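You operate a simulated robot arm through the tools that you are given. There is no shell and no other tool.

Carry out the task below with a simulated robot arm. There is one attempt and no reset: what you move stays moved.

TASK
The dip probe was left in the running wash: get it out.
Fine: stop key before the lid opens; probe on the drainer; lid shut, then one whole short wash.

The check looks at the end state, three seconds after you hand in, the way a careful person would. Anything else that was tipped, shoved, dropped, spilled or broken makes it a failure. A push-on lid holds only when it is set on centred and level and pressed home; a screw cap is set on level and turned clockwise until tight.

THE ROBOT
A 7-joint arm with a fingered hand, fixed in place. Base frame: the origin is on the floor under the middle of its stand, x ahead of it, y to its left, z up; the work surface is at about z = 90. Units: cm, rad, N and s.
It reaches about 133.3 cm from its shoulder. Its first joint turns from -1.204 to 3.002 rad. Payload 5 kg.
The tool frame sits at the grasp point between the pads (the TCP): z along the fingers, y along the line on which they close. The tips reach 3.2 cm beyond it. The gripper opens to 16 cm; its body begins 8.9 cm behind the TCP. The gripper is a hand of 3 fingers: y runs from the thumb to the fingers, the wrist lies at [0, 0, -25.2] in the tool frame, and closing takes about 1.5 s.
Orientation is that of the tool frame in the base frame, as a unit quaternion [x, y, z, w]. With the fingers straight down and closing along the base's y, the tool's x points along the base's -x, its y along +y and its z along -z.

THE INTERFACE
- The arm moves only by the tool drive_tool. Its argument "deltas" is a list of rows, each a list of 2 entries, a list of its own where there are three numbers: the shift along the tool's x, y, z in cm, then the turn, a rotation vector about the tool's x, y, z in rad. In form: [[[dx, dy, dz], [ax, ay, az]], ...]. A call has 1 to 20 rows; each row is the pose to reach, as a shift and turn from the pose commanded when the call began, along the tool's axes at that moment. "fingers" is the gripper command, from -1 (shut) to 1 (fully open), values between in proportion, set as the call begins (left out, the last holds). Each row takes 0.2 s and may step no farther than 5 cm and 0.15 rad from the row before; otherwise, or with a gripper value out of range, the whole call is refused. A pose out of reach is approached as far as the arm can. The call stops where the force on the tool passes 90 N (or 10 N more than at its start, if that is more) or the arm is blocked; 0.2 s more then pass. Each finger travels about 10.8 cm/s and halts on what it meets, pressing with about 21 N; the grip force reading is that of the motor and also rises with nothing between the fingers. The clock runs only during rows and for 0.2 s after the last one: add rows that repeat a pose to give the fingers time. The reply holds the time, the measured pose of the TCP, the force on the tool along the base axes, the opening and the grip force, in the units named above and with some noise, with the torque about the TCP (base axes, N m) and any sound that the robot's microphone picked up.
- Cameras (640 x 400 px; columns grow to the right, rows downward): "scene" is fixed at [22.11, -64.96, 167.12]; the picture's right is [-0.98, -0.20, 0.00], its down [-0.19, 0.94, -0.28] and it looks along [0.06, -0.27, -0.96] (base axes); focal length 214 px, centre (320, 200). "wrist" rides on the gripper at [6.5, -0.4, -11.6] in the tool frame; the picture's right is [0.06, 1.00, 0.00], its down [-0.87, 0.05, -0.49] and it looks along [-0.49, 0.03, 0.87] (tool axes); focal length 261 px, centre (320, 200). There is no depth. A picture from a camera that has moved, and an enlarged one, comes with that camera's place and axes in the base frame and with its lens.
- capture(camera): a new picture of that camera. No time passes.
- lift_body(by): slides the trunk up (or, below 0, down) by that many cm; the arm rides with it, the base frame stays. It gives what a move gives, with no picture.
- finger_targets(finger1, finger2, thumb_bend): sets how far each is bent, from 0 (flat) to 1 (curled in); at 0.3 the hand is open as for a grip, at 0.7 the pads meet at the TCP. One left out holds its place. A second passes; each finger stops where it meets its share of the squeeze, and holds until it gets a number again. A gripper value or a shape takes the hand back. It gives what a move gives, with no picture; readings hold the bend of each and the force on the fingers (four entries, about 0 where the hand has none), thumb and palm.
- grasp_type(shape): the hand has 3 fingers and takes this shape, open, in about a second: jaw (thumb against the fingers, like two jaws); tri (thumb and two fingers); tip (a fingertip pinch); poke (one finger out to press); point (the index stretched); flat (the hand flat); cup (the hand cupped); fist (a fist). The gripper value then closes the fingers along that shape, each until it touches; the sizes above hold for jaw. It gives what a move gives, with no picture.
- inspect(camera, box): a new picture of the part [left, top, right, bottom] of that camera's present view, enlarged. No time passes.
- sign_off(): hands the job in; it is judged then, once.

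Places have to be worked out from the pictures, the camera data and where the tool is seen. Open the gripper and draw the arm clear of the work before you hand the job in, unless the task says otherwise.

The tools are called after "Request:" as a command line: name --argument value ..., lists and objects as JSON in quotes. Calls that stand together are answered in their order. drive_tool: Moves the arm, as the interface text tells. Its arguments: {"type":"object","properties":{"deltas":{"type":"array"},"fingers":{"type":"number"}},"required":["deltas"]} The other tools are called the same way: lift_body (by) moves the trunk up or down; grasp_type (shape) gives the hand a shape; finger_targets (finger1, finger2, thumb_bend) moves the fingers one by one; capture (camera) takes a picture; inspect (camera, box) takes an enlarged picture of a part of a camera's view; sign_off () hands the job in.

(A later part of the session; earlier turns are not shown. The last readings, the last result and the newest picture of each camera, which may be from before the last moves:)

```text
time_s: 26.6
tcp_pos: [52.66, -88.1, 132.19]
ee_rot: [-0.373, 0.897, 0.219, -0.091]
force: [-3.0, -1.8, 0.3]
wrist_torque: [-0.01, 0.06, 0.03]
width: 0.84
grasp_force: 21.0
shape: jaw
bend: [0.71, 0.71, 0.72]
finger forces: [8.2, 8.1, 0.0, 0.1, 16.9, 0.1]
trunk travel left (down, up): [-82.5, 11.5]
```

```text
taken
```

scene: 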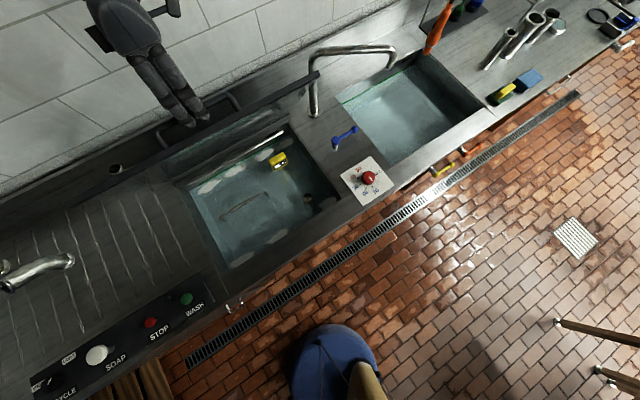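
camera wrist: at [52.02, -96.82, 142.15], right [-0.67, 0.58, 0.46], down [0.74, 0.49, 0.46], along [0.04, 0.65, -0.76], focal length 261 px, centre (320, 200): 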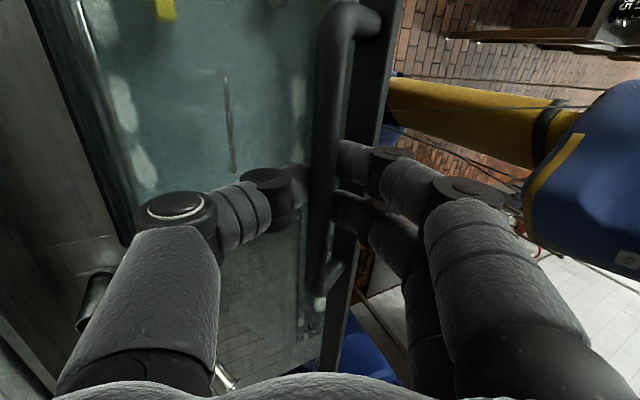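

Now at about 60° with forces near zero. I'll continue to about 75°, easing the pitch back slightly to stay within reach.

Request:
drive_tool --deltas '[[[0, -1.23, -1.44], [0.01, 0, 0]], [[0, -2.45, -2.89], [0.02, 0, 0]], [[0, -3.8, -4.22], [0.03, 0, 0]], [[0, -5.14, -5.55], [0.04, 0, 0]], [[0, -6.6, -6.76], [0.05, 0, 0]], [[0, -8.05, -7.97], [0.06, 0, 0]], [[0, -8.05, -7.97], [0.06, 0, 0]]]'

Request:
capture --camera "wrist"

Request:
capture --camera "scene"

```text
time_s: 28.2
tcp_pos: [60.31, -95.95, 135.39]
ee_rot: [-0.375, 0.903, 0.193, -0.079]
force: [3.1, 1.3, -5.9]
wrist_torque: [0.0, -0.02, -0.01]
width: 0.63
grasp_force: 21.0
shape: jaw
bend: [0.71, 0.71, 0.72]
finger forces: [6.0, 5.7, 0.1, 0.1, 13.2, 0.0]
trunk travel left (down, up): [-82.5, 11.5]
```

```text
taken
camera wrist: at [59.27, -104.1, 145.73], right [-0.69, 0.6, 0.41], down [0.72, 0.51, 0.47], along [0.07, 0.62, -0.78], focal length 261 px, centre (320, 200)
```

wrist: 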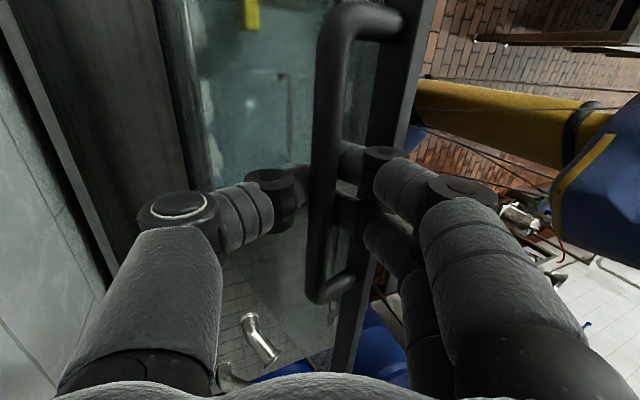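

```text
taken
```

scene: 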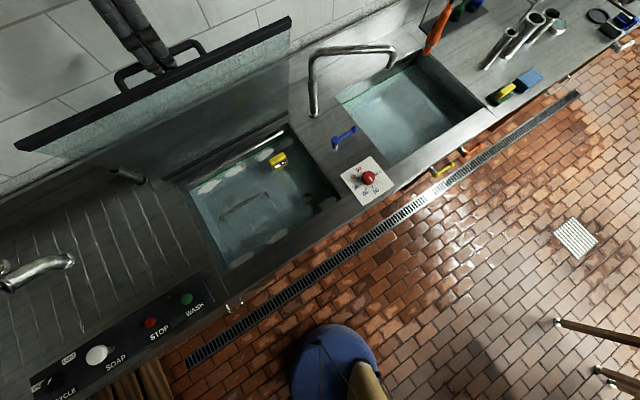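

At about 75° the lid is nearly upright, and the fingers sit on the robot side of the bar so they can push it back. I'll continue gently to about 90°.

Request:
drive_tool --deltas '[[[0, -1.59, -1.03], [0.01, 0, 0]], [[0, -3.24, -1.97], [0.02, 0, 0]], [[0, -4.93, -2.82], [0.03, 0, 0]], [[0, -6.63, -3.64], [0.04, 0, 0]], [[0, -8.38, -4.37], [0.05, 0, 0]], [[0, -10.16, -5.02], [0.06, 0, 0]], [[0, -10.16, -5.02], [0.06, 0, 0]]]'

Request:
capture --camera "wrist"

Request:
capture --camera "scene"

```text
time_s: 29.8
tcp_pos: [65.9, -101.52, 136.18]
ee_rot: [-0.376, 0.909, 0.167, -0.069]
force: [-3.0, -1.8, -23.7]
wrist_torque: [-0.1, -0.09, 0.04]
width: 0.42
grasp_force: 20.5
shape: jaw
bend: [0.71, 0.71, 0.72]
finger forces: [8.2, 8.2, 0.1, 0.0, 14.8, 0.0]
out of reach, approached as far as the arm can: row 5, 6, 7
trunk travel left (down, up): [-82.5, 11.5]
```

```text
taken
camera wrist: at [64.41, -109.24, 146.79], right [-0.7, 0.62, 0.35], down [0.7, 0.53, 0.48], along [0.11, 0.59, -0.8], focal length 261 px, centre (320, 200)
```

wrist: 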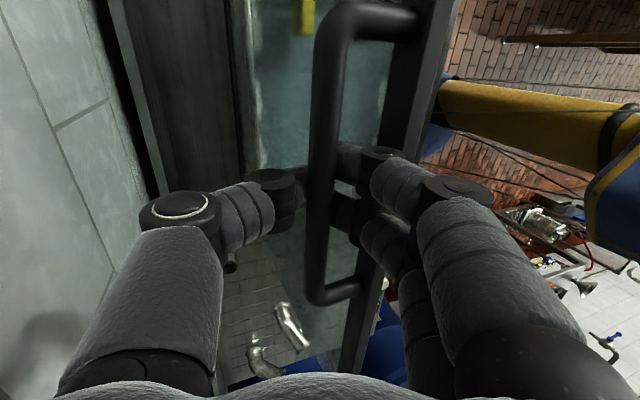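

```text
taken
```

scene: 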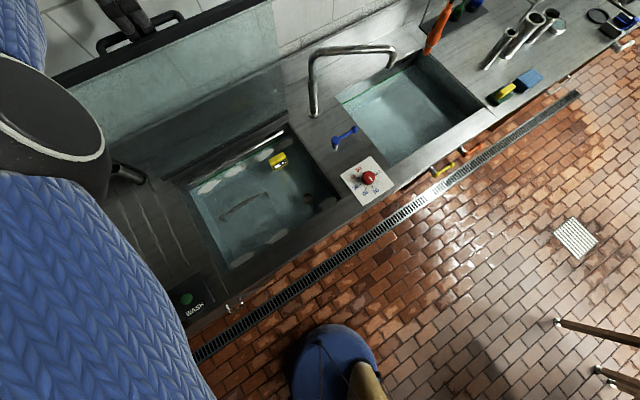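

The lid is now about 86° up and I've hit the reach limit in this pose. I'll ease only the thumb off the bar while the fingers still block the closing direction, to see whether the lid stays by itself.

Request:
finger_targets --thumb_bend 0.5

Request:
capture --camera "wrist"

```text
time_s: 30.8
tcp_pos: [65.76, -101.22, 136.64]
ee_rot: [-0.378, 0.908, 0.165, -0.069]
force: [1.0, -0.5, 2.0]
wrist_torque: [0.03, 0.04, -0.01]
width: 3.84
grasp_force: 1.2
shape: fingers
bend: [0.74, 0.74, 0.5]
finger forces: [1.2, 1.2, 0.1, 0.0, 0.0, 0.0]
trunk travel left (down, up): [-82.5, 11.5]
```

```text
taken
camera wrist: at [64.38, -108.93, 147.15], right [-0.7, 0.62, 0.35], down [0.7, 0.53, 0.48], along [0.11, 0.58, -0.8], focal length 261 px, centre (320, 200)
```

wrist: 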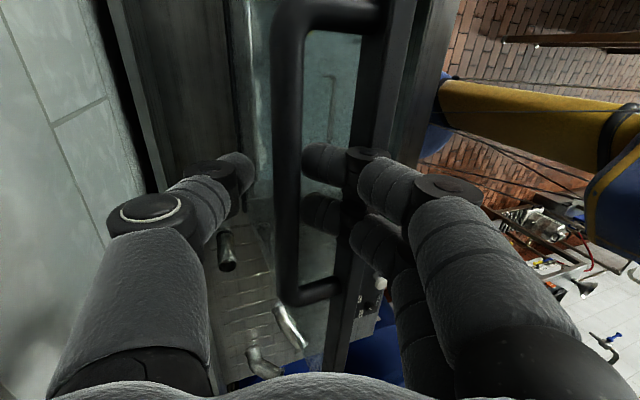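

The lid stays up and the fingers even nudged it further back. I'll curl the two fingers a bit more to push the bar past vertical and see whether it reaches a rest or stop.

Request:
finger_targets --finger1 0.88 --finger2 0.88 --thumb_bend 0.3

Request:
capture --camera "wrist"

Request:
capture --camera "scene"

```text
time_s: 31.8
tcp_pos: [65.78, -101.19, 136.57]
ee_rot: [-0.377, 0.908, 0.166, -0.068]
force: [0.0, -0.1, 0.3]
wrist_torque: [0.0, 0.0, 0.0]
width: 6.54
grasp_force: 0.1
shape: fingers
bend: [0.88, 0.88, 0.3]
finger forces: [0.0, 0.0, 0.0, 0.0, 0.1, 0.0]
trunk travel left (down, up): [-82.5, 11.5]
```

```text
taken
camera wrist: at [64.38, -108.93, 147.13], right [-0.7, 0.62, 0.35], down [0.7, 0.53, 0.48], along [0.11, 0.58, -0.8], focal length 261 px, centre (320, 200)
```

wrist: 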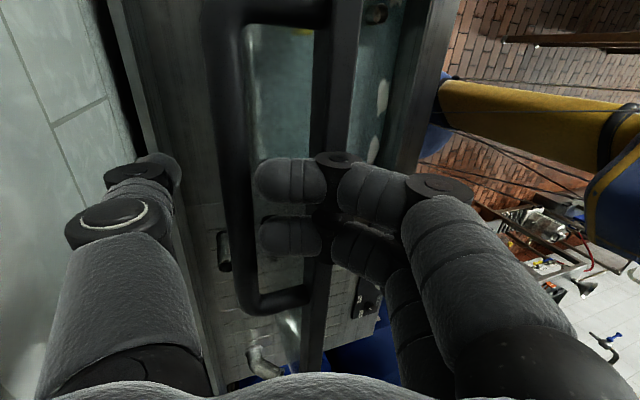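

```text
taken
```

scene: 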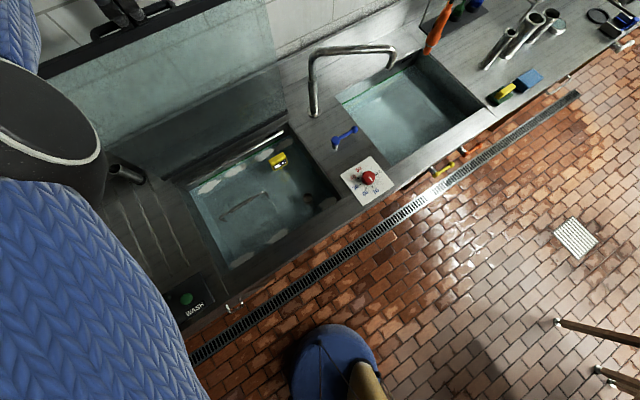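

The lid has gone slightly past vertical and stays there, with no force on the fingers. I'll lift the hand straight up out of the handle in small steps.

Request:
drive_tool --deltas '[[[0, 0.18, -0.47], [0, 0, 0]], [[0, 0.35, -0.94], [0, 0, 0]], [[0, 0.53, -1.4], [0, 0, 0]]]'

Request:
capture --camera "wrist"

```text
time_s: 32.6
tcp_pos: [65.76, -101.12, 138.19]
ee_rot: [-0.378, 0.909, 0.165, -0.068]
force: [0.0, -0.2, -0.2]
wrist_torque: [0.01, 0.04, 0.02]
width: 6.51
grasp_force: 0.0
shape: fingers
bend: [0.88, 0.88, 0.3]
finger forces: [0.0, 0.1, 0.1, 0.1, 0.1, 0.0]
trunk travel left (down, up): [-82.5, 11.5]
```

```text
taken
camera wrist: at [64.26, -108.91, 148.68], right [-0.71, 0.62, 0.35], down [0.7, 0.53, 0.48], along [0.11, 0.58, -0.8], focal length 261 px, centre (320, 200)
```

wrist: 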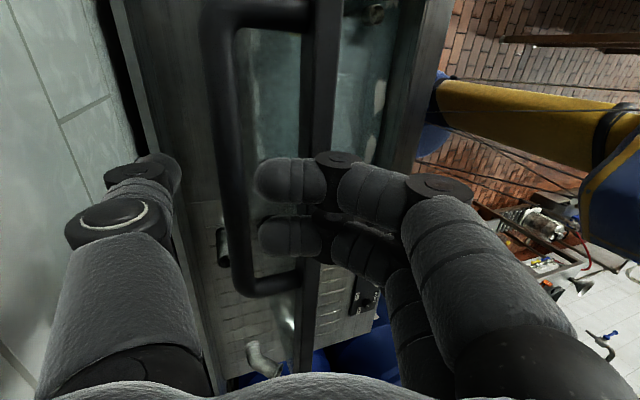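

No resistance, so I'm continuing up another 9 cm to clear the handle.

Request:
drive_tool --deltas '[[[0, 0.7, -1.9], [0, 0, 0]], [[0, 1.4, -3.75], [0, 0, 0]], [[0, 2.1, -5.6], [0, 0, 0]], [[0, 2.8, -7.5], [0, 0, 0]], [[0, 3.5, -9.4], [0, 0, 0]]]'

Request:
capture --camera "wrist"

Request:
capture --camera "scene"

```text
time_s: 33.8
tcp_pos: [63.88, -100.48, 146.37]
ee_rot: [-0.377, 0.909, 0.162, -0.069]
force: [-0.5, -0.6, 0.1]
wrist_torque: [-0.02, 0.03, 0.0]
width: 6.54
grasp_force: 0.1
shape: fingers
bend: [0.88, 0.88, 0.3]
finger forces: [0.0, 0.0, 0.0, 0.0, 0.0, 0.1]
out of reach, approached as far as the arm can: row 2, 3, 4, 5
trunk travel left (down, up): [-82.5, 11.5]
```

```text
taken
camera wrist: at [62.5, -108.15, 156.97], right [-0.71, 0.62, 0.35], down [0.7, 0.53, 0.48], along [0.11, 0.58, -0.81], focal length 261 px, centre (320, 200)
```

wrist: 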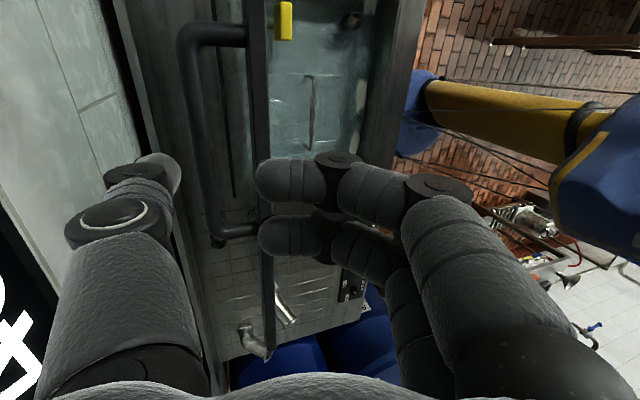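

```text
taken
```

scene: 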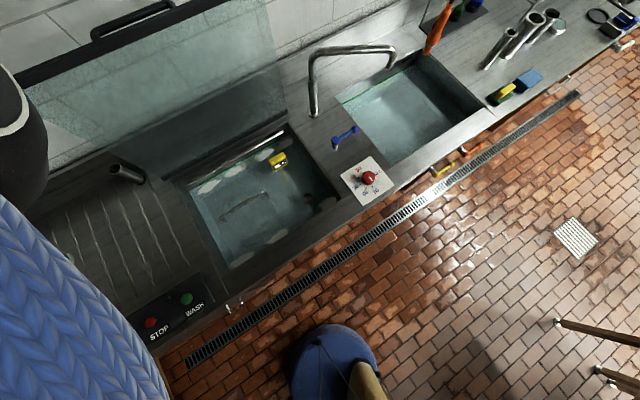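

The hand is clear of the handle and the lid rests upright. I'll bring the hand back towards the robot, above the lid's edge, level it over the bath, and look down at the probe.

Request:
drive_tool --deltas '[[[0.6, 4.2, 1.5], [0, 0, 0]], [[1.2, 8.4, 3.1], [0, 0, 0]], [[1.8, 12.6, 4.6], [0, 0, 0]], [[2.4, 16.8, 6.2], [0.117, 0, 0]], [[3.0, 20.6, 7.6], [0.234, 0, 0]], [[3.6, 24.4, 9.0], [0.35, 0, 0]], [[3.6, 24.4, 9.0], [0.35, 0, 0]]]'

Request:
capture --camera "wrist"

Request:
capture --camera "scene"

```text
time_s: 35.4
tcp_pos: [49.44, -95.08, 149.85]
ee_rot: [-0.382, 0.922, 0.055, -0.021]
force: [0.0, -0.8, -0.4]
wrist_torque: [0.05, 0.03, 0.02]
width: 6.55
grasp_force: 0.0
shape: fingers
bend: [0.88, 0.88, 0.3]
finger forces: [0.1, 0.0, 0.0, 0.0, 0.1, 0.0]
out of reach, approached as far as the arm can: row 4, 5, 6, 7
trunk travel left (down, up): [-82.5, 11.5]
```

```text
taken
camera wrist: at [46.17, -100.92, 161.21], right [-0.75, 0.66, 0.12], down [0.62, 0.61, 0.5], along [0.25, 0.44, -0.86], focal length 261 px, centre (320, 200)
```

wrist: 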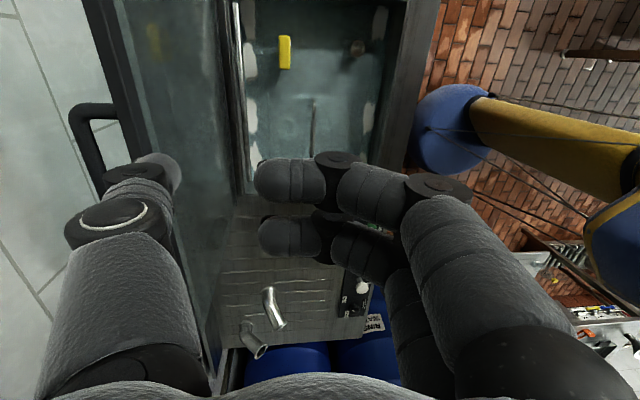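

```text
taken
```

scene: 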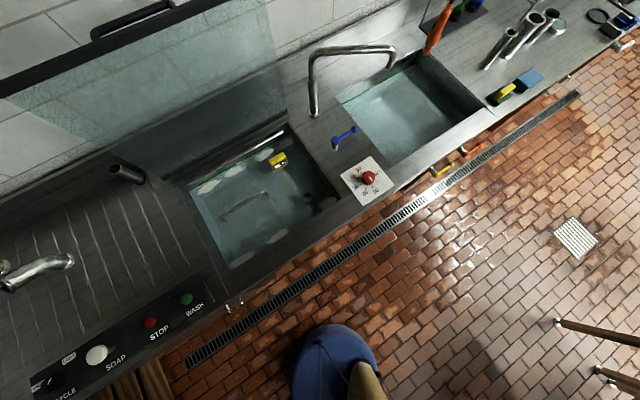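

The scene camera now has a clear view of the open bath, so I'm zooming in on the probe from both cameras.

Request:
inspect --camera "scene" --box '[180, 120, 350, 280]'

Request:
inspect --camera "scene" --box '[250, 130, 340, 220]'

Request:
inspect --camera "wrist" --box '[220, 0, 420, 200]'

Request:
inspect --camera "wrist" --box '[220, 20, 340, 110]'

```text
2.50 times, centred on (265, 200) of scene
camera zoom: at [22.11, -64.96, 167.12], right [-0.98, -0.2, 0.0], down [-0.19, 0.94, -0.28], along [0.06, -0.27, -0.96], focal length 536 px, centre (458, 200)
```

zoom: 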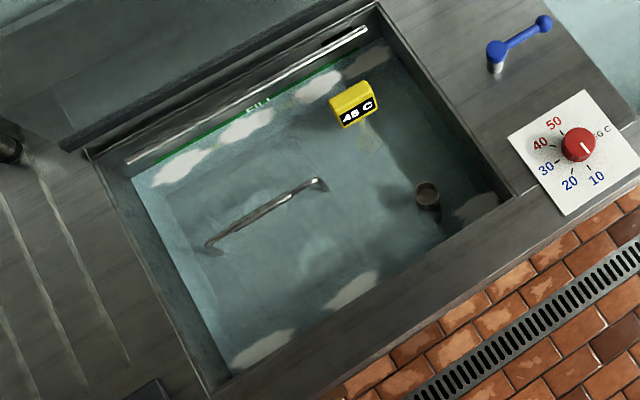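

```text
4.44 times, centred on (295, 175) of scene
camera zoom: at [22.11, -64.96, 167.12], right [-0.98, -0.2, 0.0], down [-0.19, 0.94, -0.28], along [0.06, -0.27, -0.96], focal length 953 px, centre (431, 311)
```

zoom: 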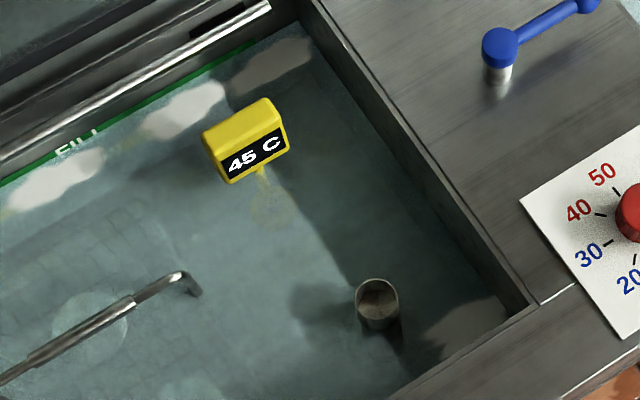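

```text
2.00 times, centred on (320, 100) of wrist
camera zoom: at [46.17, -100.92, 161.21], right [-0.75, 0.66, 0.12], down [0.62, 0.61, 0.5], along [0.25, 0.44, -0.86], focal length 521 px, centre (320, 400)
```

zoom: 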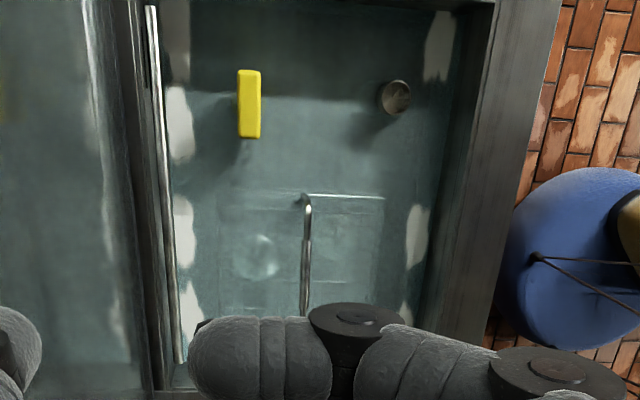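

```text
4.44 times, centred on (280, 65) of wrist
camera zoom: at [46.17, -100.92, 161.21], right [-0.75, 0.66, 0.12], down [0.62, 0.61, 0.5], along [0.25, 0.44, -0.86], focal length 1158 px, centre (498, 800)
```

zoom: 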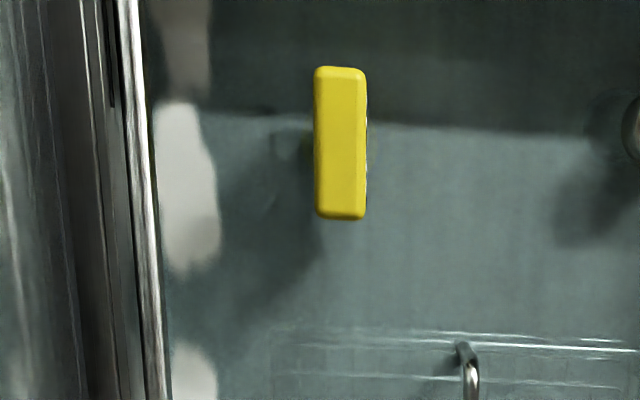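

The probe floats upright. Its yellow head is about 6.7 x 2.7 cm near (46.1,-100.8), the display faces the robot, and the stem goes down into the water. A chrome rod runs close behind it, so I'll open the hand only partly and lower towards it, checking the position as I go.

Request:
drive_tool --deltas '[[[0, 0, 4], [0, 0, 0]], [[0, 0, 8], [0, 0, 0]], [[0, 0, 12], [0, 0, 0]], [[0, 0, 16], [0, 0, 0]], [[0, 0, 18], [0, 0, 0]], [[0, 0, 18], [0, 0, 0]]]' --fingers 0.25

Request:
capture --camera "wrist"

Request:
capture --camera "scene"

```text
time_s: 36.8
tcp_pos: [49.07, -97.33, 138.16]
ee_rot: [-0.383, 0.922, 0.055, -0.022]
force: [1.1, 0.0, 0.2]
wrist_torque: [0.01, 0.06, 0.02]
width: 9.99
grasp_force: 0.1
shape: jaw
bend: [0.7, 0.7, 0.69]
finger forces: [0.1, 0.0, 0.0, 0.1, 0.1, 0.0]
out of reach, approached as far as the arm can: row 1, 2, 3, 4, 5, 6
trunk travel left (down, up): [-82.5, 11.5]
```

```text
taken
camera wrist: at [45.81, -103.17, 149.51], right [-0.75, 0.66, 0.12], down [0.62, 0.61, 0.5], along [0.25, 0.44, -0.86], focal length 261 px, centre (320, 200)
```

wrist: 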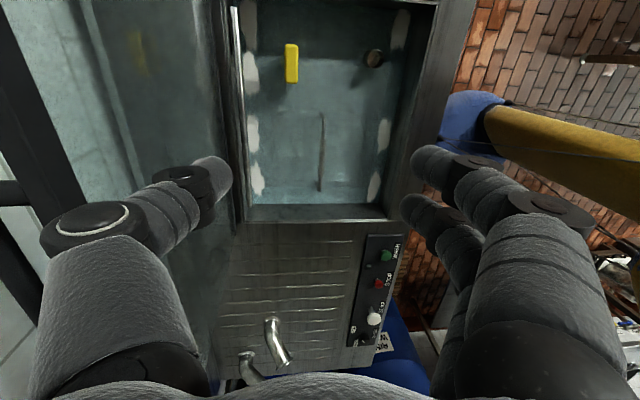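

```text
taken
```

scene: 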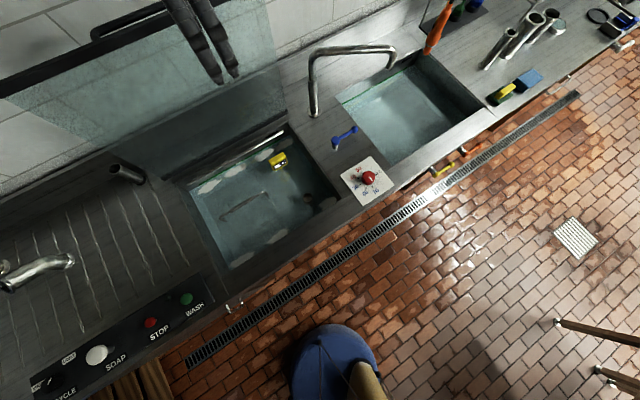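

The reply still says out of reach, so the arm stopped short at (49.1,-97.3,138.2). I'll command a move down towards the point above the probe (aiming at z ≈ 115, still well above everything) and see how it tracks.

Request:
drive_tool --deltas '[[[0.8, -0.5, 3.8], [0.02, 0, 0]], [[1.6, -1.0, 7.6], [0.04, 0, 0]], [[2.4, -1.6, 11.4], [0.06, 0, 0]], [[3.2, -2.1, 15.2], [0.08, 0, 0]], [[4.0, -2.6, 19.0], [0.1, 0, 0]], [[4.6, -3.1, 22.8], [0.118, 0, 0]], [[4.6, -3.1, 22.8], [0.118, 0, 0]]]'

Request:
capture --camera "wrist"

Request:
capture --camera "scene"

```text
time_s: 38.4
tcp_pos: [46.21, -100.74, 115.82]
ee_rot: [-0.383, 0.924, 0.0, 0.0]
force: [-0.6, 0.0, -0.6]
wrist_torque: [-0.02, 0.02, -0.03]
width: 10.02
grasp_force: 0.0
shape: jaw
bend: [0.7, 0.7, 0.69]
finger forces: [0.1, 0.0, 0.0, 0.0, 0.0, 0.0]
out of reach, approached as far as the arm can: row 1, 2
trunk travel left (down, up): [-82.5, 11.5]
```

```text
taken
camera wrist: at [41.84, -105.51, 127.24], right [-0.75, 0.66, 0.0], down [0.57, 0.65, 0.49], along [0.33, 0.37, -0.87], focal length 261 px, centre (320, 200)
```

wrist: 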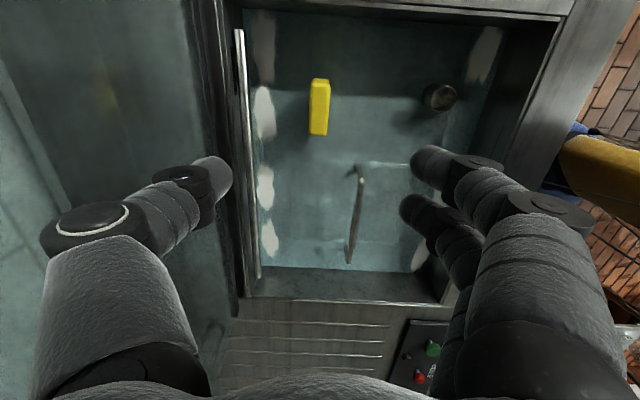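

```text
taken
```

scene: 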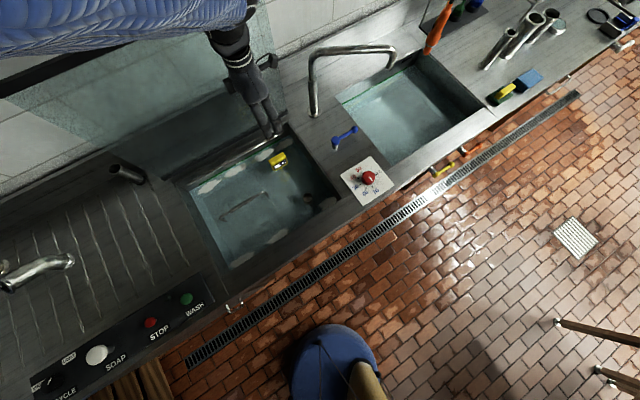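

The tracking is exact again at (46.2,-100.7,115.8), and the head is centred below the hand. I'll descend in stages while watching the thumb's clearance to the chrome rod.

Request:
drive_tool --deltas '[[[0, 0, 4], [0, 0, 0]], [[0, 0, 8], [0, 0, 0]], [[0, 0, 12], [0, 0, 0]], [[0, 0, 15], [0, 0, 0]], [[0, 0, 15], [0, 0, 0]]]'

Request:
capture --camera "wrist"

Request:
inspect --camera "scene" --box '[180, 60, 350, 220]'

```text
time_s: 39.6
tcp_pos: [45.96, -100.66, 100.51]
ee_rot: [-0.383, 0.924, -0.001, 0.001]
force: [0.3, 0.8, -0.6]
wrist_torque: [-0.02, -0.01, -0.01]
width: 10.0
grasp_force: 0.1
shape: jaw
bend: [0.7, 0.7, 0.69]
finger forces: [0.0, 0.0, 0.1, 0.0, 0.0, 0.0]
trunk travel left (down, up): [-82.5, 11.5]
```

```text
taken
camera wrist: at [41.59, -105.51, 111.97], right [-0.75, 0.66, 0.0], down [0.57, 0.65, 0.49], along [0.33, 0.37, -0.87], focal length 261 px, centre (320, 200)
```

wrist: 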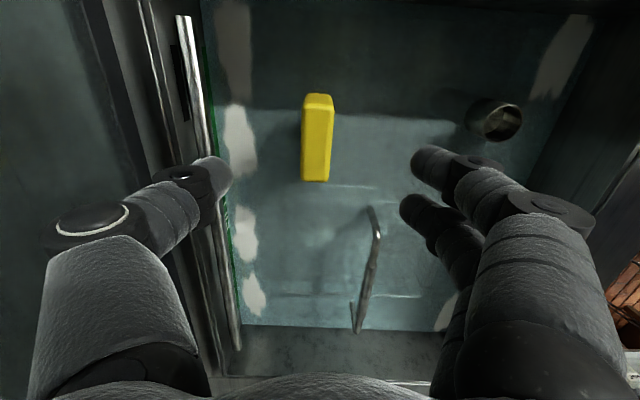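

```text
2.50 times, centred on (265, 140) of scene
camera zoom: at [22.11, -64.96, 167.12], right [-0.98, -0.2, 0.0], down [-0.19, 0.94, -0.28], along [0.06, -0.27, -0.96], focal length 536 px, centre (458, 350)
```

zoom: 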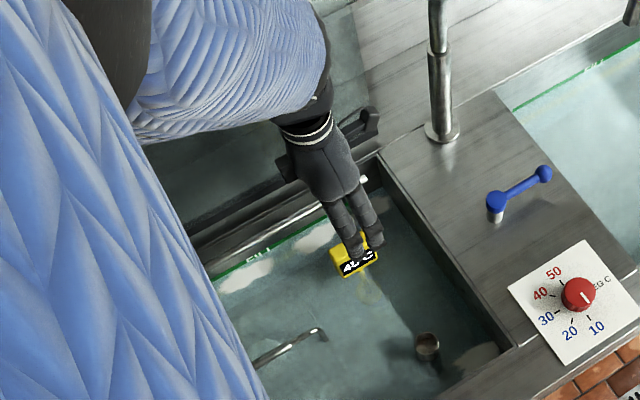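

The thumb has roughly 3 cm to the back wall. I'll descend to TCP z ≈ 90.5, so the pads take the upper part of the head with the fingertips just above the water, then check.

Request:
drive_tool --deltas '[[[0, 0, 3], [0, 0, 0]], [[0, 0, 6], [0, 0, 0]], [[0.1, 0, 8], [0, 0, 0]], [[0.1, 0, 9.5], [0, 0, 0]], [[0.1, 0, 9.5], [0, 0, 0]]]'

Request:
capture --camera "wrist"

Request:
inspect --camera "scene" --box '[230, 100, 330, 190]'

```text
time_s: 40.8
tcp_pos: [46.04, -100.68, 91.09]
ee_rot: [-0.383, 0.924, 0.0, 0.0]
force: [-0.3, 0.0, 0.7]
wrist_torque: [-0.01, -0.01, -0.04]
width: 9.98
grasp_force: 0.0
shape: jaw
bend: [0.7, 0.7, 0.69]
finger forces: [0.0, 0.0, 0.0, 0.0, 0.0, 0.0]
trunk travel left (down, up): [-82.5, 11.5]
```

```text
taken
camera wrist: at [41.64, -105.63, 102.44], right [-0.75, 0.66, 0.0], down [0.57, 0.65, 0.49], along [0.33, 0.37, -0.87], focal length 261 px, centre (320, 200)
```

wrist: 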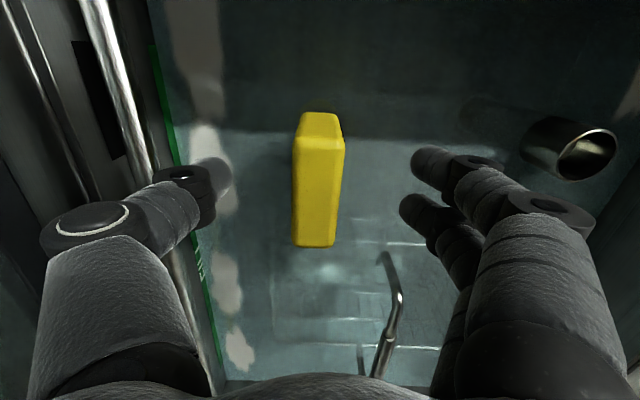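

```text
4.44 times, centred on (280, 145) of scene
camera zoom: at [22.11, -64.96, 167.12], right [-0.98, -0.2, 0.0], down [-0.19, 0.94, -0.28], along [0.06, -0.27, -0.96], focal length 953 px, centre (498, 444)
```

zoom: 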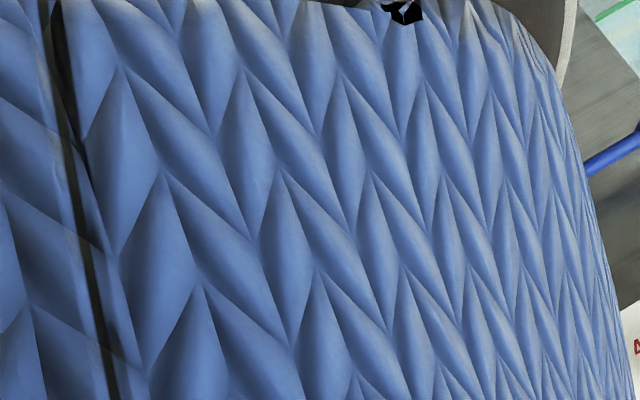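

Triangulating from three heights, the head top is at z ≈ 89.0, its u-centre is about 1.1 cm to the +u side of the hand, and it's 2.5 cm thick. To keep the thumb knuckle off the rod (z ≈ 86.4) I'll narrow the opening to about 5.5 cm, shift over, and descend 3 cm.

Request:
drive_tool --deltas '[[[0, 0, 0], [0, 0, 0]], [[0, 0, 0], [0, 0, 0]], [[-0.6, 0.1, 0], [0, 0, 0]], [[-1.1, 0.1, 0], [0, 0, 0]], [[-1.1, 0.1, 1.0], [0, 0, 0]], [[-1.1, 0.1, 2.0], [0, 0, 0]], [[-1.1, 0.1, 2.9], [0, 0, 0]], [[-1.1, 0.1, 2.9], [0, 0, 0]]]' --fingers -0.3

Request:
capture --camera "wrist"

```text
time_s: 42.6
tcp_pos: [46.71, -99.96, 88.0]
ee_rot: [-0.383, 0.924, -0.001, 0.001]
force: [0.4, 0.0, 0.5]
wrist_torque: [-0.01, -0.01, -0.05]
width: 5.64
grasp_force: 0.0
shape: jaw
bend: [0.73, 0.73, 0.7]
finger forces: [0.1, 0.0, 0.0, 0.1, 0.0, 0.0]
trunk travel left (down, up): [-82.5, 11.5]
```

```text
taken
camera wrist: at [42.35, -104.79, 99.47], right [-0.75, 0.66, 0.0], down [0.57, 0.65, 0.49], along [0.33, 0.37, -0.87], focal length 261 px, centre (320, 200)
```

wrist: 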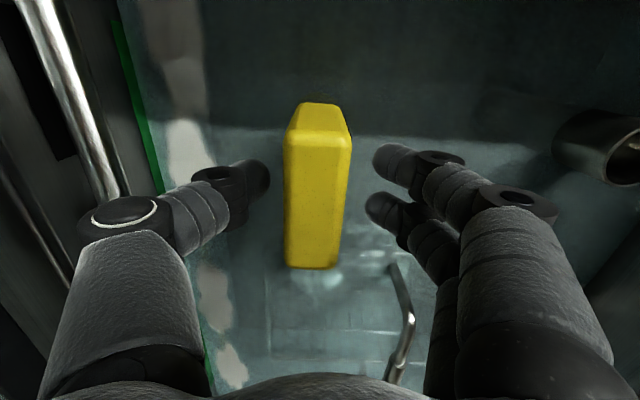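

The head is centred between thumb and fingers with no contact. I'll go down another 0.7 cm and close.

Request:
drive_tool --deltas '[[[0, 0, 0.4], [0, 0, 0]], [[0, 0, 0.7], [0, 0, 0]], [[0, 0, 0.7], [0, 0, 0]]]'

Request:
drive_tool --deltas '[[[0, 0, 0], [0, 0, 0]], [[0, 0, 0], [0, 0, 0]], [[0, 0, 0], [0, 0, 0]], [[0, 0, 0], [0, 0, 0]], [[0, 0, 0], [0, 0, 0]], [[0, 0, 0], [0, 0, 0]]]' --fingers -1

Request:
capture --camera "wrist"

```text
time_s: 43.4
tcp_pos: [46.77, -100.02, 87.17]
ee_rot: [-0.383, 0.924, 0.0, 0.001]
force: [1.0, 0.1, -1.1]
wrist_torque: [0.01, -0.04, -0.04]
width: 5.64
grasp_force: 0.0
shape: jaw
bend: [0.73, 0.73, 0.7]
finger forces: [0.1, 0.1, 0.0, 0.0, 0.0, 0.1]
trunk travel left (down, up): [-82.5, 11.5]
```

```text
time_s: 44.8
tcp_pos: [46.53, -100.02, 87.37]
ee_rot: [-0.382, 0.924, 0.0, 0.002]
force: [0.3, 0.8, 0.3]
wrist_torque: [0.01, 0.0, -0.01]
width: 2.27
grasp_force: 21.1
shape: jaw
bend: [0.72, 0.72, 0.7]
finger forces: [9.3, 9.5, 0.0, 0.0, 18.7, 0.1]
trunk travel left (down, up): [-82.5, 11.5]
```

```text
taken
camera wrist: at [42.28, -104.87, 98.75], right [-0.75, 0.66, 0.0], down [0.57, 0.65, 0.49], along [0.33, 0.37, -0.87], focal length 261 px, centre (320, 200)
```

wrist: 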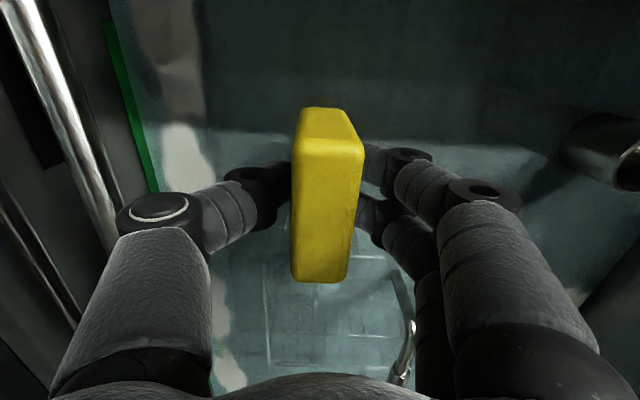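

The head is gripped (2.3 cm wide, 19 N). I'll lift it straight up out of the water, slowly, and look at the stem.

Request:
drive_tool --deltas '[[[0, 0, -1.5], [0, 0, 0]], [[0, 0, -3], [0, 0, 0]], [[0, 0, -5], [0, 0, 0]], [[0, 0, -7], [0, 0, 0]], [[0, 0, -9], [0, 0, 0]], [[0, 0, -11], [0, 0, 0]], [[0, 0, -13], [0, 0, 0]], [[0, 0, -15], [0, 0, 0]], [[0, 0, -17], [0, 0, 0]], [[0, 0, -17], [0, 0, 0]]]'

Request:
capture --camera "wrist"

Request:
capture --camera "scene"

```text
time_s: 47.0
tcp_pos: [46.64, -100.03, 104.16]
ee_rot: [-0.384, 0.924, 0.0, 0.0]
force: [-1.2, 0.4, -0.9]
wrist_torque: [0.03, 0.02, 0.03]
width: 2.24
grasp_force: 20.7
shape: jaw
bend: [0.72, 0.72, 0.7]
finger forces: [9.4, 9.4, 0.1, 0.1, 18.7, 0.0]
trunk travel left (down, up): [-82.5, 11.5]
```

```text
taken
camera wrist: at [42.27, -104.93, 115.71], right [-0.75, 0.66, 0.0], down [0.58, 0.65, 0.49], along [0.33, 0.37, -0.87], focal length 261 px, centre (320, 200)
```

wrist: 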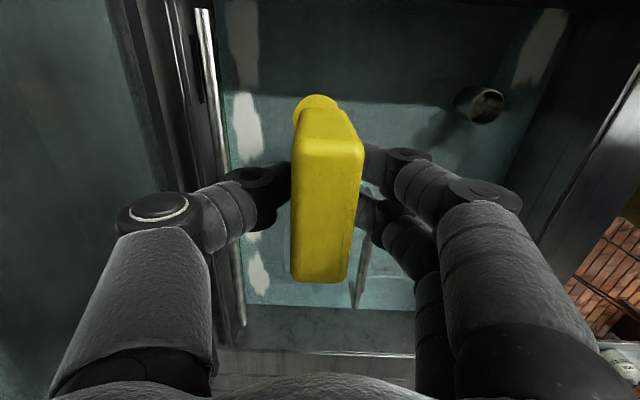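

```text
taken
```

scene: 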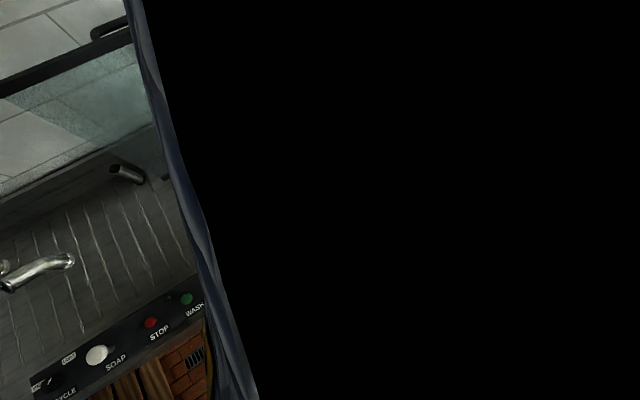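

The probe comes up cleanly with a yellow float collar under the head. I'll raise it further to about z = 123 so the stem clears the rim before moving sideways.

Request:
drive_tool --deltas '[[[0, 0, -3], [0, 0, 0]], [[0, 0, -6], [0, 0, 0]], [[0, 0, -9], [0, 0, 0]], [[0, 0, -12], [0, 0, 0]], [[0, 0, -15], [0, 0, 0]], [[0, 0, -18], [0, 0, 0]], [[0, 0, -19], [0, 0, 0]], [[0, 0, -19], [0, 0, 0]]]'

Request:
capture --camera "wrist"

Request:
capture --camera "scene"

```text
time_s: 48.8
tcp_pos: [46.52, -100.06, 123.24]
ee_rot: [-0.382, 0.924, 0.0, 0.002]
force: [0.0, 0.9, -1.7]
wrist_torque: [-0.02, 0.02, 0.02]
width: 2.27
grasp_force: 20.7
shape: jaw
bend: [0.72, 0.72, 0.7]
finger forces: [9.4, 9.4, 0.1, 0.0, 18.7, 0.0]
trunk travel left (down, up): [-82.5, 11.5]
```

```text
taken
camera wrist: at [42.22, -104.85, 134.7], right [-0.75, 0.66, 0.0], down [0.57, 0.65, 0.49], along [0.33, 0.37, -0.87], focal length 261 px, centre (320, 200)
```

wrist: 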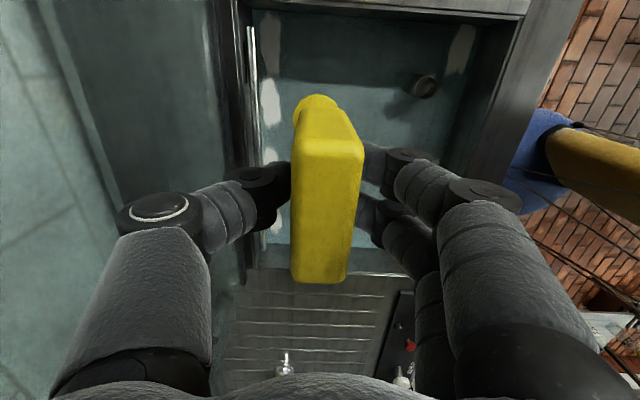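

```text
taken
```

scene: 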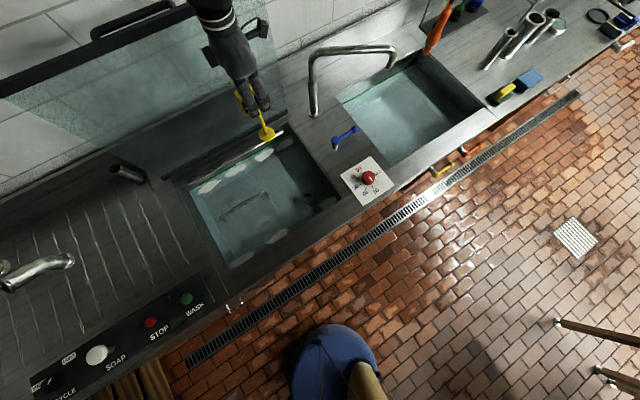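

Request:
inspect --camera "scene" --box '[190, 40, 320, 170]'

Request:
inspect --camera "scene" --box '[0, 140, 210, 340]'

```text
3.08 times, centred on (255, 105) of scene
camera zoom: at [22.11, -64.96, 167.12], right [-0.98, -0.2, 0.0], down [-0.19, 0.94, -0.28], along [0.06, -0.27, -0.96], focal length 660 px, centre (520, 492)
```

zoom: 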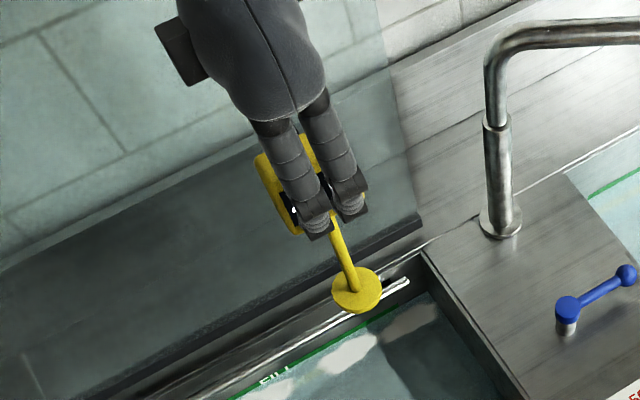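

```text
2.00 times, centred on (105, 240) of scene
camera zoom: at [22.11, -64.96, 167.12], right [-0.98, -0.2, 0.0], down [-0.19, 0.94, -0.28], along [0.06, -0.27, -0.96], focal length 429 px, centre (750, 120)
```

zoom: 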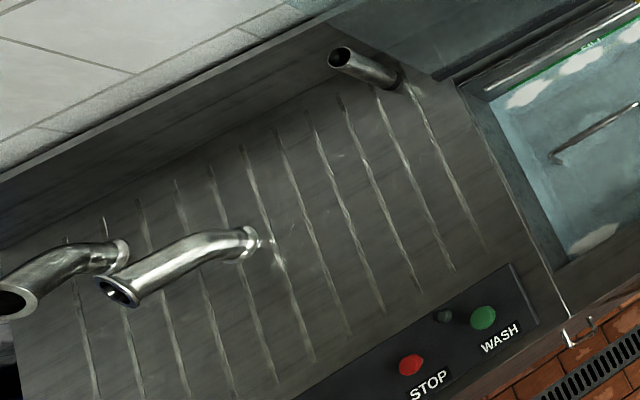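

Now it's clear: the probe is a yellow head on a stem with a round disc foot, about 18 cm tall overall, with the foot about 16 cm below the TCP. It can be stood upright on the drainer. I'll carry it level across to above the drainer at about u=20, v=97, well clear of the posts.

Request:
drive_tool --deltas '[[[-3, 1.0, 0], [0, 0, 0]], [[-7, 2.0, 0], [0, 0, 0]], [[-11, 3.0, 0], [0, 0, 0]], [[-15, 4.0, 0], [0, 0, 0]], [[-19, 5.0, 0], [0, 0, 0]], [[-23, 6.0, 0], [0, 0, 0]], [[-27, 6.7, 0], [0, 0, 0]], [[-30, 6.7, 0], [0, 0, 0]], [[-30, 6.7, 0], [0, 0, 0]]]'

Request:
capture --camera "scene"

Request:
capture --camera "wrist"

```text
time_s: 50.8
tcp_pos: [63.1, -73.97, 123.35]
ee_rot: [-0.382, 0.924, 0.0, 0.001]
force: [-0.1, -0.4, 0.0]
wrist_torque: [0.01, -0.01, -0.01]
width: 2.25
grasp_force: 21.1
shape: jaw
bend: [0.72, 0.72, 0.7]
finger forces: [9.3, 9.2, 0.1, 0.0, 18.6, 0.0]
trunk travel left (down, up): [-82.5, 11.5]
```

```text
taken
```

scene: 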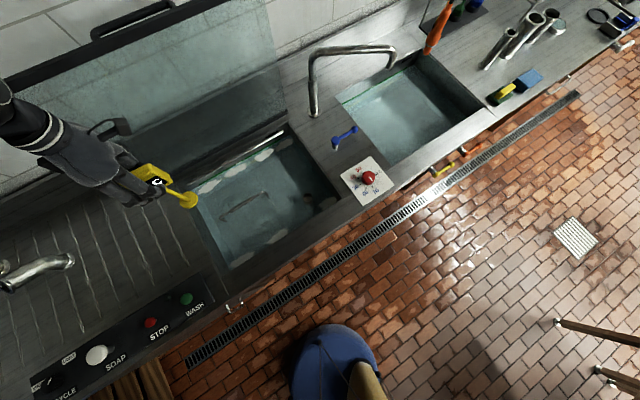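

```text
taken
camera wrist: at [58.78, -78.92, 134.83], right [-0.75, 0.66, 0.0], down [0.57, 0.65, 0.49], along [0.33, 0.37, -0.87], focal length 261 px, centre (320, 200)
```

wrist: 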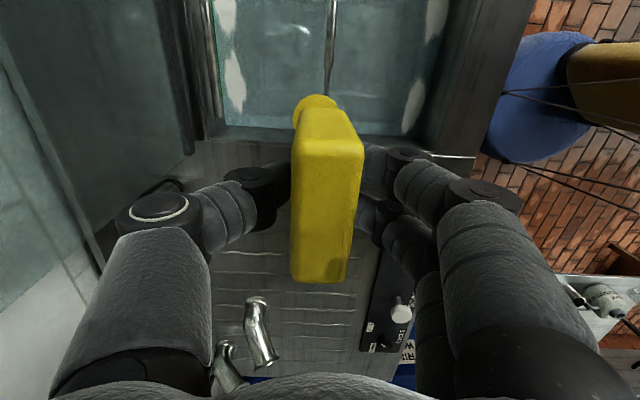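

The hand is now at u=-7.7. The drainer ribs sit at about u = 8.3, 14.6, 20.6 and 26.7, so a flat strip centred near u = 23.6 should take the 5 cm foot. I'll move there, staying high.

Request:
drive_tool --deltas '[[[-4, -0.3, 0], [0, 0, 0]], [[-8, -0.6, 0], [0, 0, 0]], [[-12, -0.9, 0], [0, 0, 0]], [[-16, -1.2, 0], [0, 0, 0]], [[-20, -1.5, 0], [0, 0, 0]], [[-24, -1.8, 0], [0, 0, 0]], [[-28, -2.0, 0], [0, 0, 0]], [[-31.4, -2.0, 0], [0, 0, 0]], [[-31.4, -2.0, 0], [0, 0, 0]]]'

Request:
capture --camera "scene"

Request:
capture --camera "wrist"

Request:
inspect --camera "scene" --box '[0, 140, 210, 340]'

```text
time_s: 52.8
tcp_pos: [86.5, -53.03, 123.37]
ee_rot: [-0.382, 0.924, -0.001, 0.001]
force: [0.0, 0.5, -0.3]
wrist_torque: [0.0, 0.0, 0.02]
width: 2.23
grasp_force: 21.1
shape: jaw
bend: [0.72, 0.72, 0.7]
finger forces: [9.3, 9.3, 0.1, 0.1, 18.6, 0.0]
trunk travel left (down, up): [-82.5, 11.5]
```

```text
taken
```

scene: 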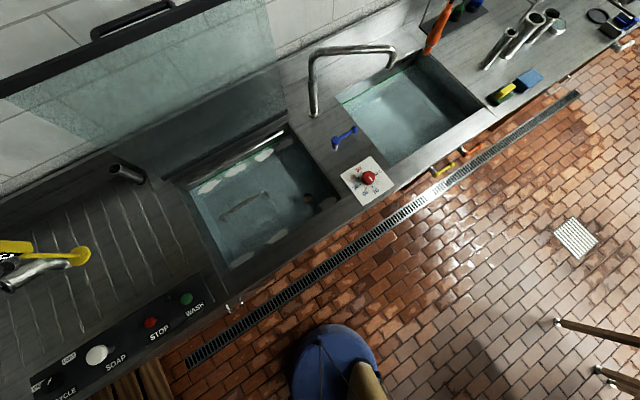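

```text
taken
camera wrist: at [82.13, -57.93, 134.85], right [-0.75, 0.66, 0.0], down [0.57, 0.65, 0.49], along [0.33, 0.37, -0.87], focal length 261 px, centre (320, 200)
```

wrist: 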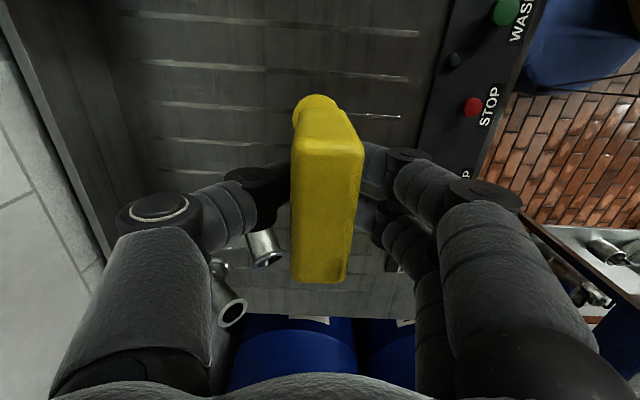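

```text
2.00 times, centred on (105, 240) of scene
camera zoom: at [22.11, -64.96, 167.12], right [-0.98, -0.2, 0.0], down [-0.19, 0.94, -0.28], along [0.06, -0.27, -0.96], focal length 429 px, centre (750, 120)
```

zoom: 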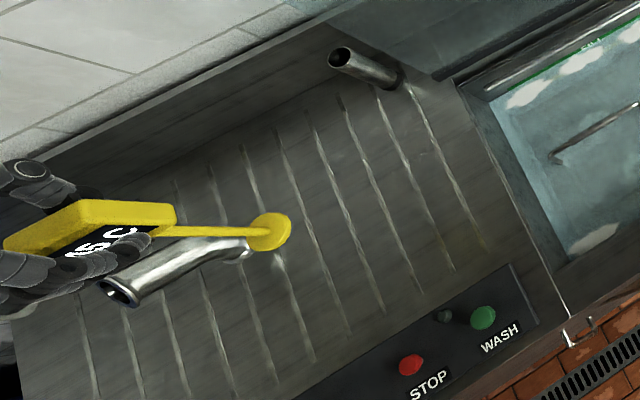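

I'll zoom in on the ribs to judge whether they're ridges or grooves, and check where the foot is relative to them.

Request:
inspect --camera "wrist" --box '[120, 0, 440, 200]'

Request:
inspect --camera "scene" --box '[70, 190, 180, 290]'

```text
2.00 times, centred on (280, 100) of wrist
camera zoom: at [82.13, -57.93, 134.85], right [-0.75, 0.66, 0.0], down [0.57, 0.65, 0.49], along [0.33, 0.37, -0.87], focal length 521 px, centre (400, 400)
```

zoom: 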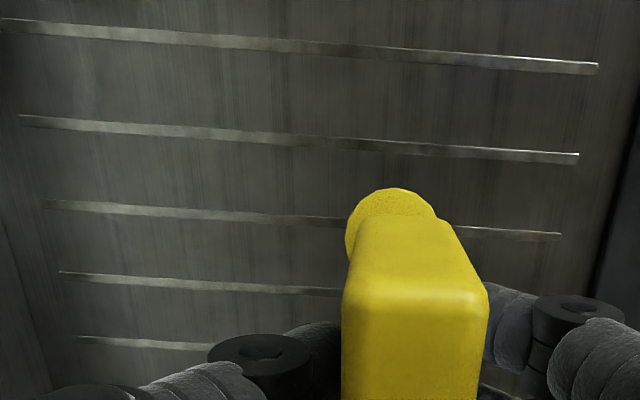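

```text
4.00 times, centred on (125, 240) of scene
camera zoom: at [22.11, -64.96, 167.12], right [-0.98, -0.2, 0.0], down [-0.19, 0.94, -0.28], along [0.06, -0.27, -0.96], focal length 858 px, centre (1100, 40)
```

zoom: 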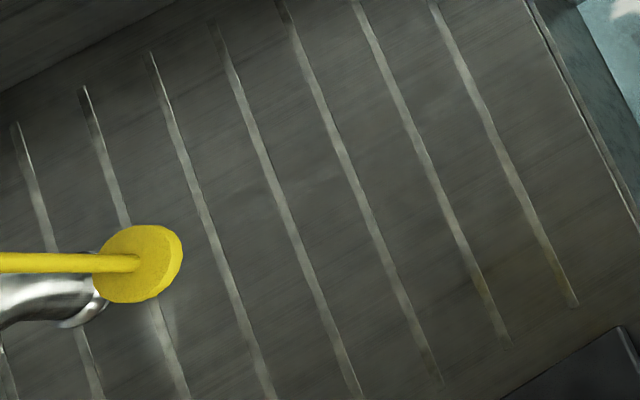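

The ribs are low ridges about 5.8 cm apart, and the foot is about 5.5 cm across, so centred between two ribs it will sit evenly on both. I'll shift 0.75 cm to the midpoint (u ≈ 23.0) and lower to just above contact.

Request:
drive_tool --deltas '[[[0.4, 0, 2], [0, 0, 0]], [[0.75, 0, 5], [0, 0, 0]], [[0.75, 0, 8], [0, 0, 0]], [[0.75, 0, 11], [0, 0, 0]], [[0.75, 0, 13.5], [0, 0, 0]], [[0.75, 0, 13.5], [0, 0, 0]]]'

Request:
inspect --camera "scene" --box '[0, 150, 180, 320]'

Request:
inspect --camera "wrist" --box '[120, 0, 440, 200]'

```text
time_s: 54.2
tcp_pos: [86.17, -53.63, 109.81]
ee_rot: [-0.383, 0.924, 0.0, 0.001]
force: [0.4, 0.4, -1.1]
wrist_torque: [-0.01, 0.0, -0.02]
width: 2.24
grasp_force: 20.8
shape: jaw
bend: [0.72, 0.72, 0.7]
finger forces: [9.3, 9.4, 0.1, 0.0, 18.5, 0.0]
trunk travel left (down, up): [-82.5, 11.5]
```

```text
2.35 times, centred on (90, 235) of scene
camera zoom: at [22.11, -64.96, 167.12], right [-0.98, -0.2, 0.0], down [-0.19, 0.94, -0.28], along [0.06, -0.27, -0.96], focal length 505 px, centre (861, 118)
```

zoom: 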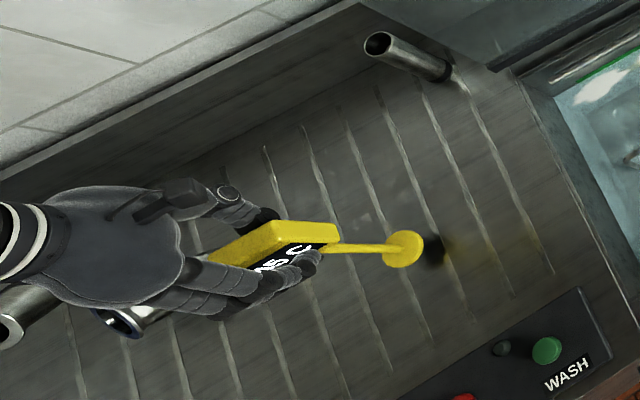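

```text
2.00 times, centred on (280, 100) of wrist
camera zoom: at [81.77, -58.4, 121.2], right [-0.75, 0.66, 0.0], down [0.57, 0.65, 0.49], along [0.33, 0.37, -0.87], focal length 521 px, centre (400, 400)
```

zoom: 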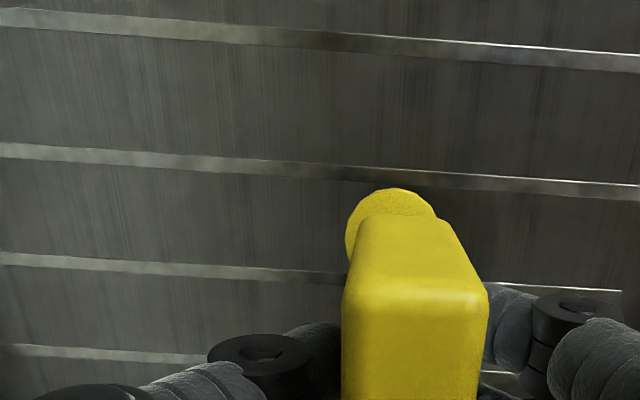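

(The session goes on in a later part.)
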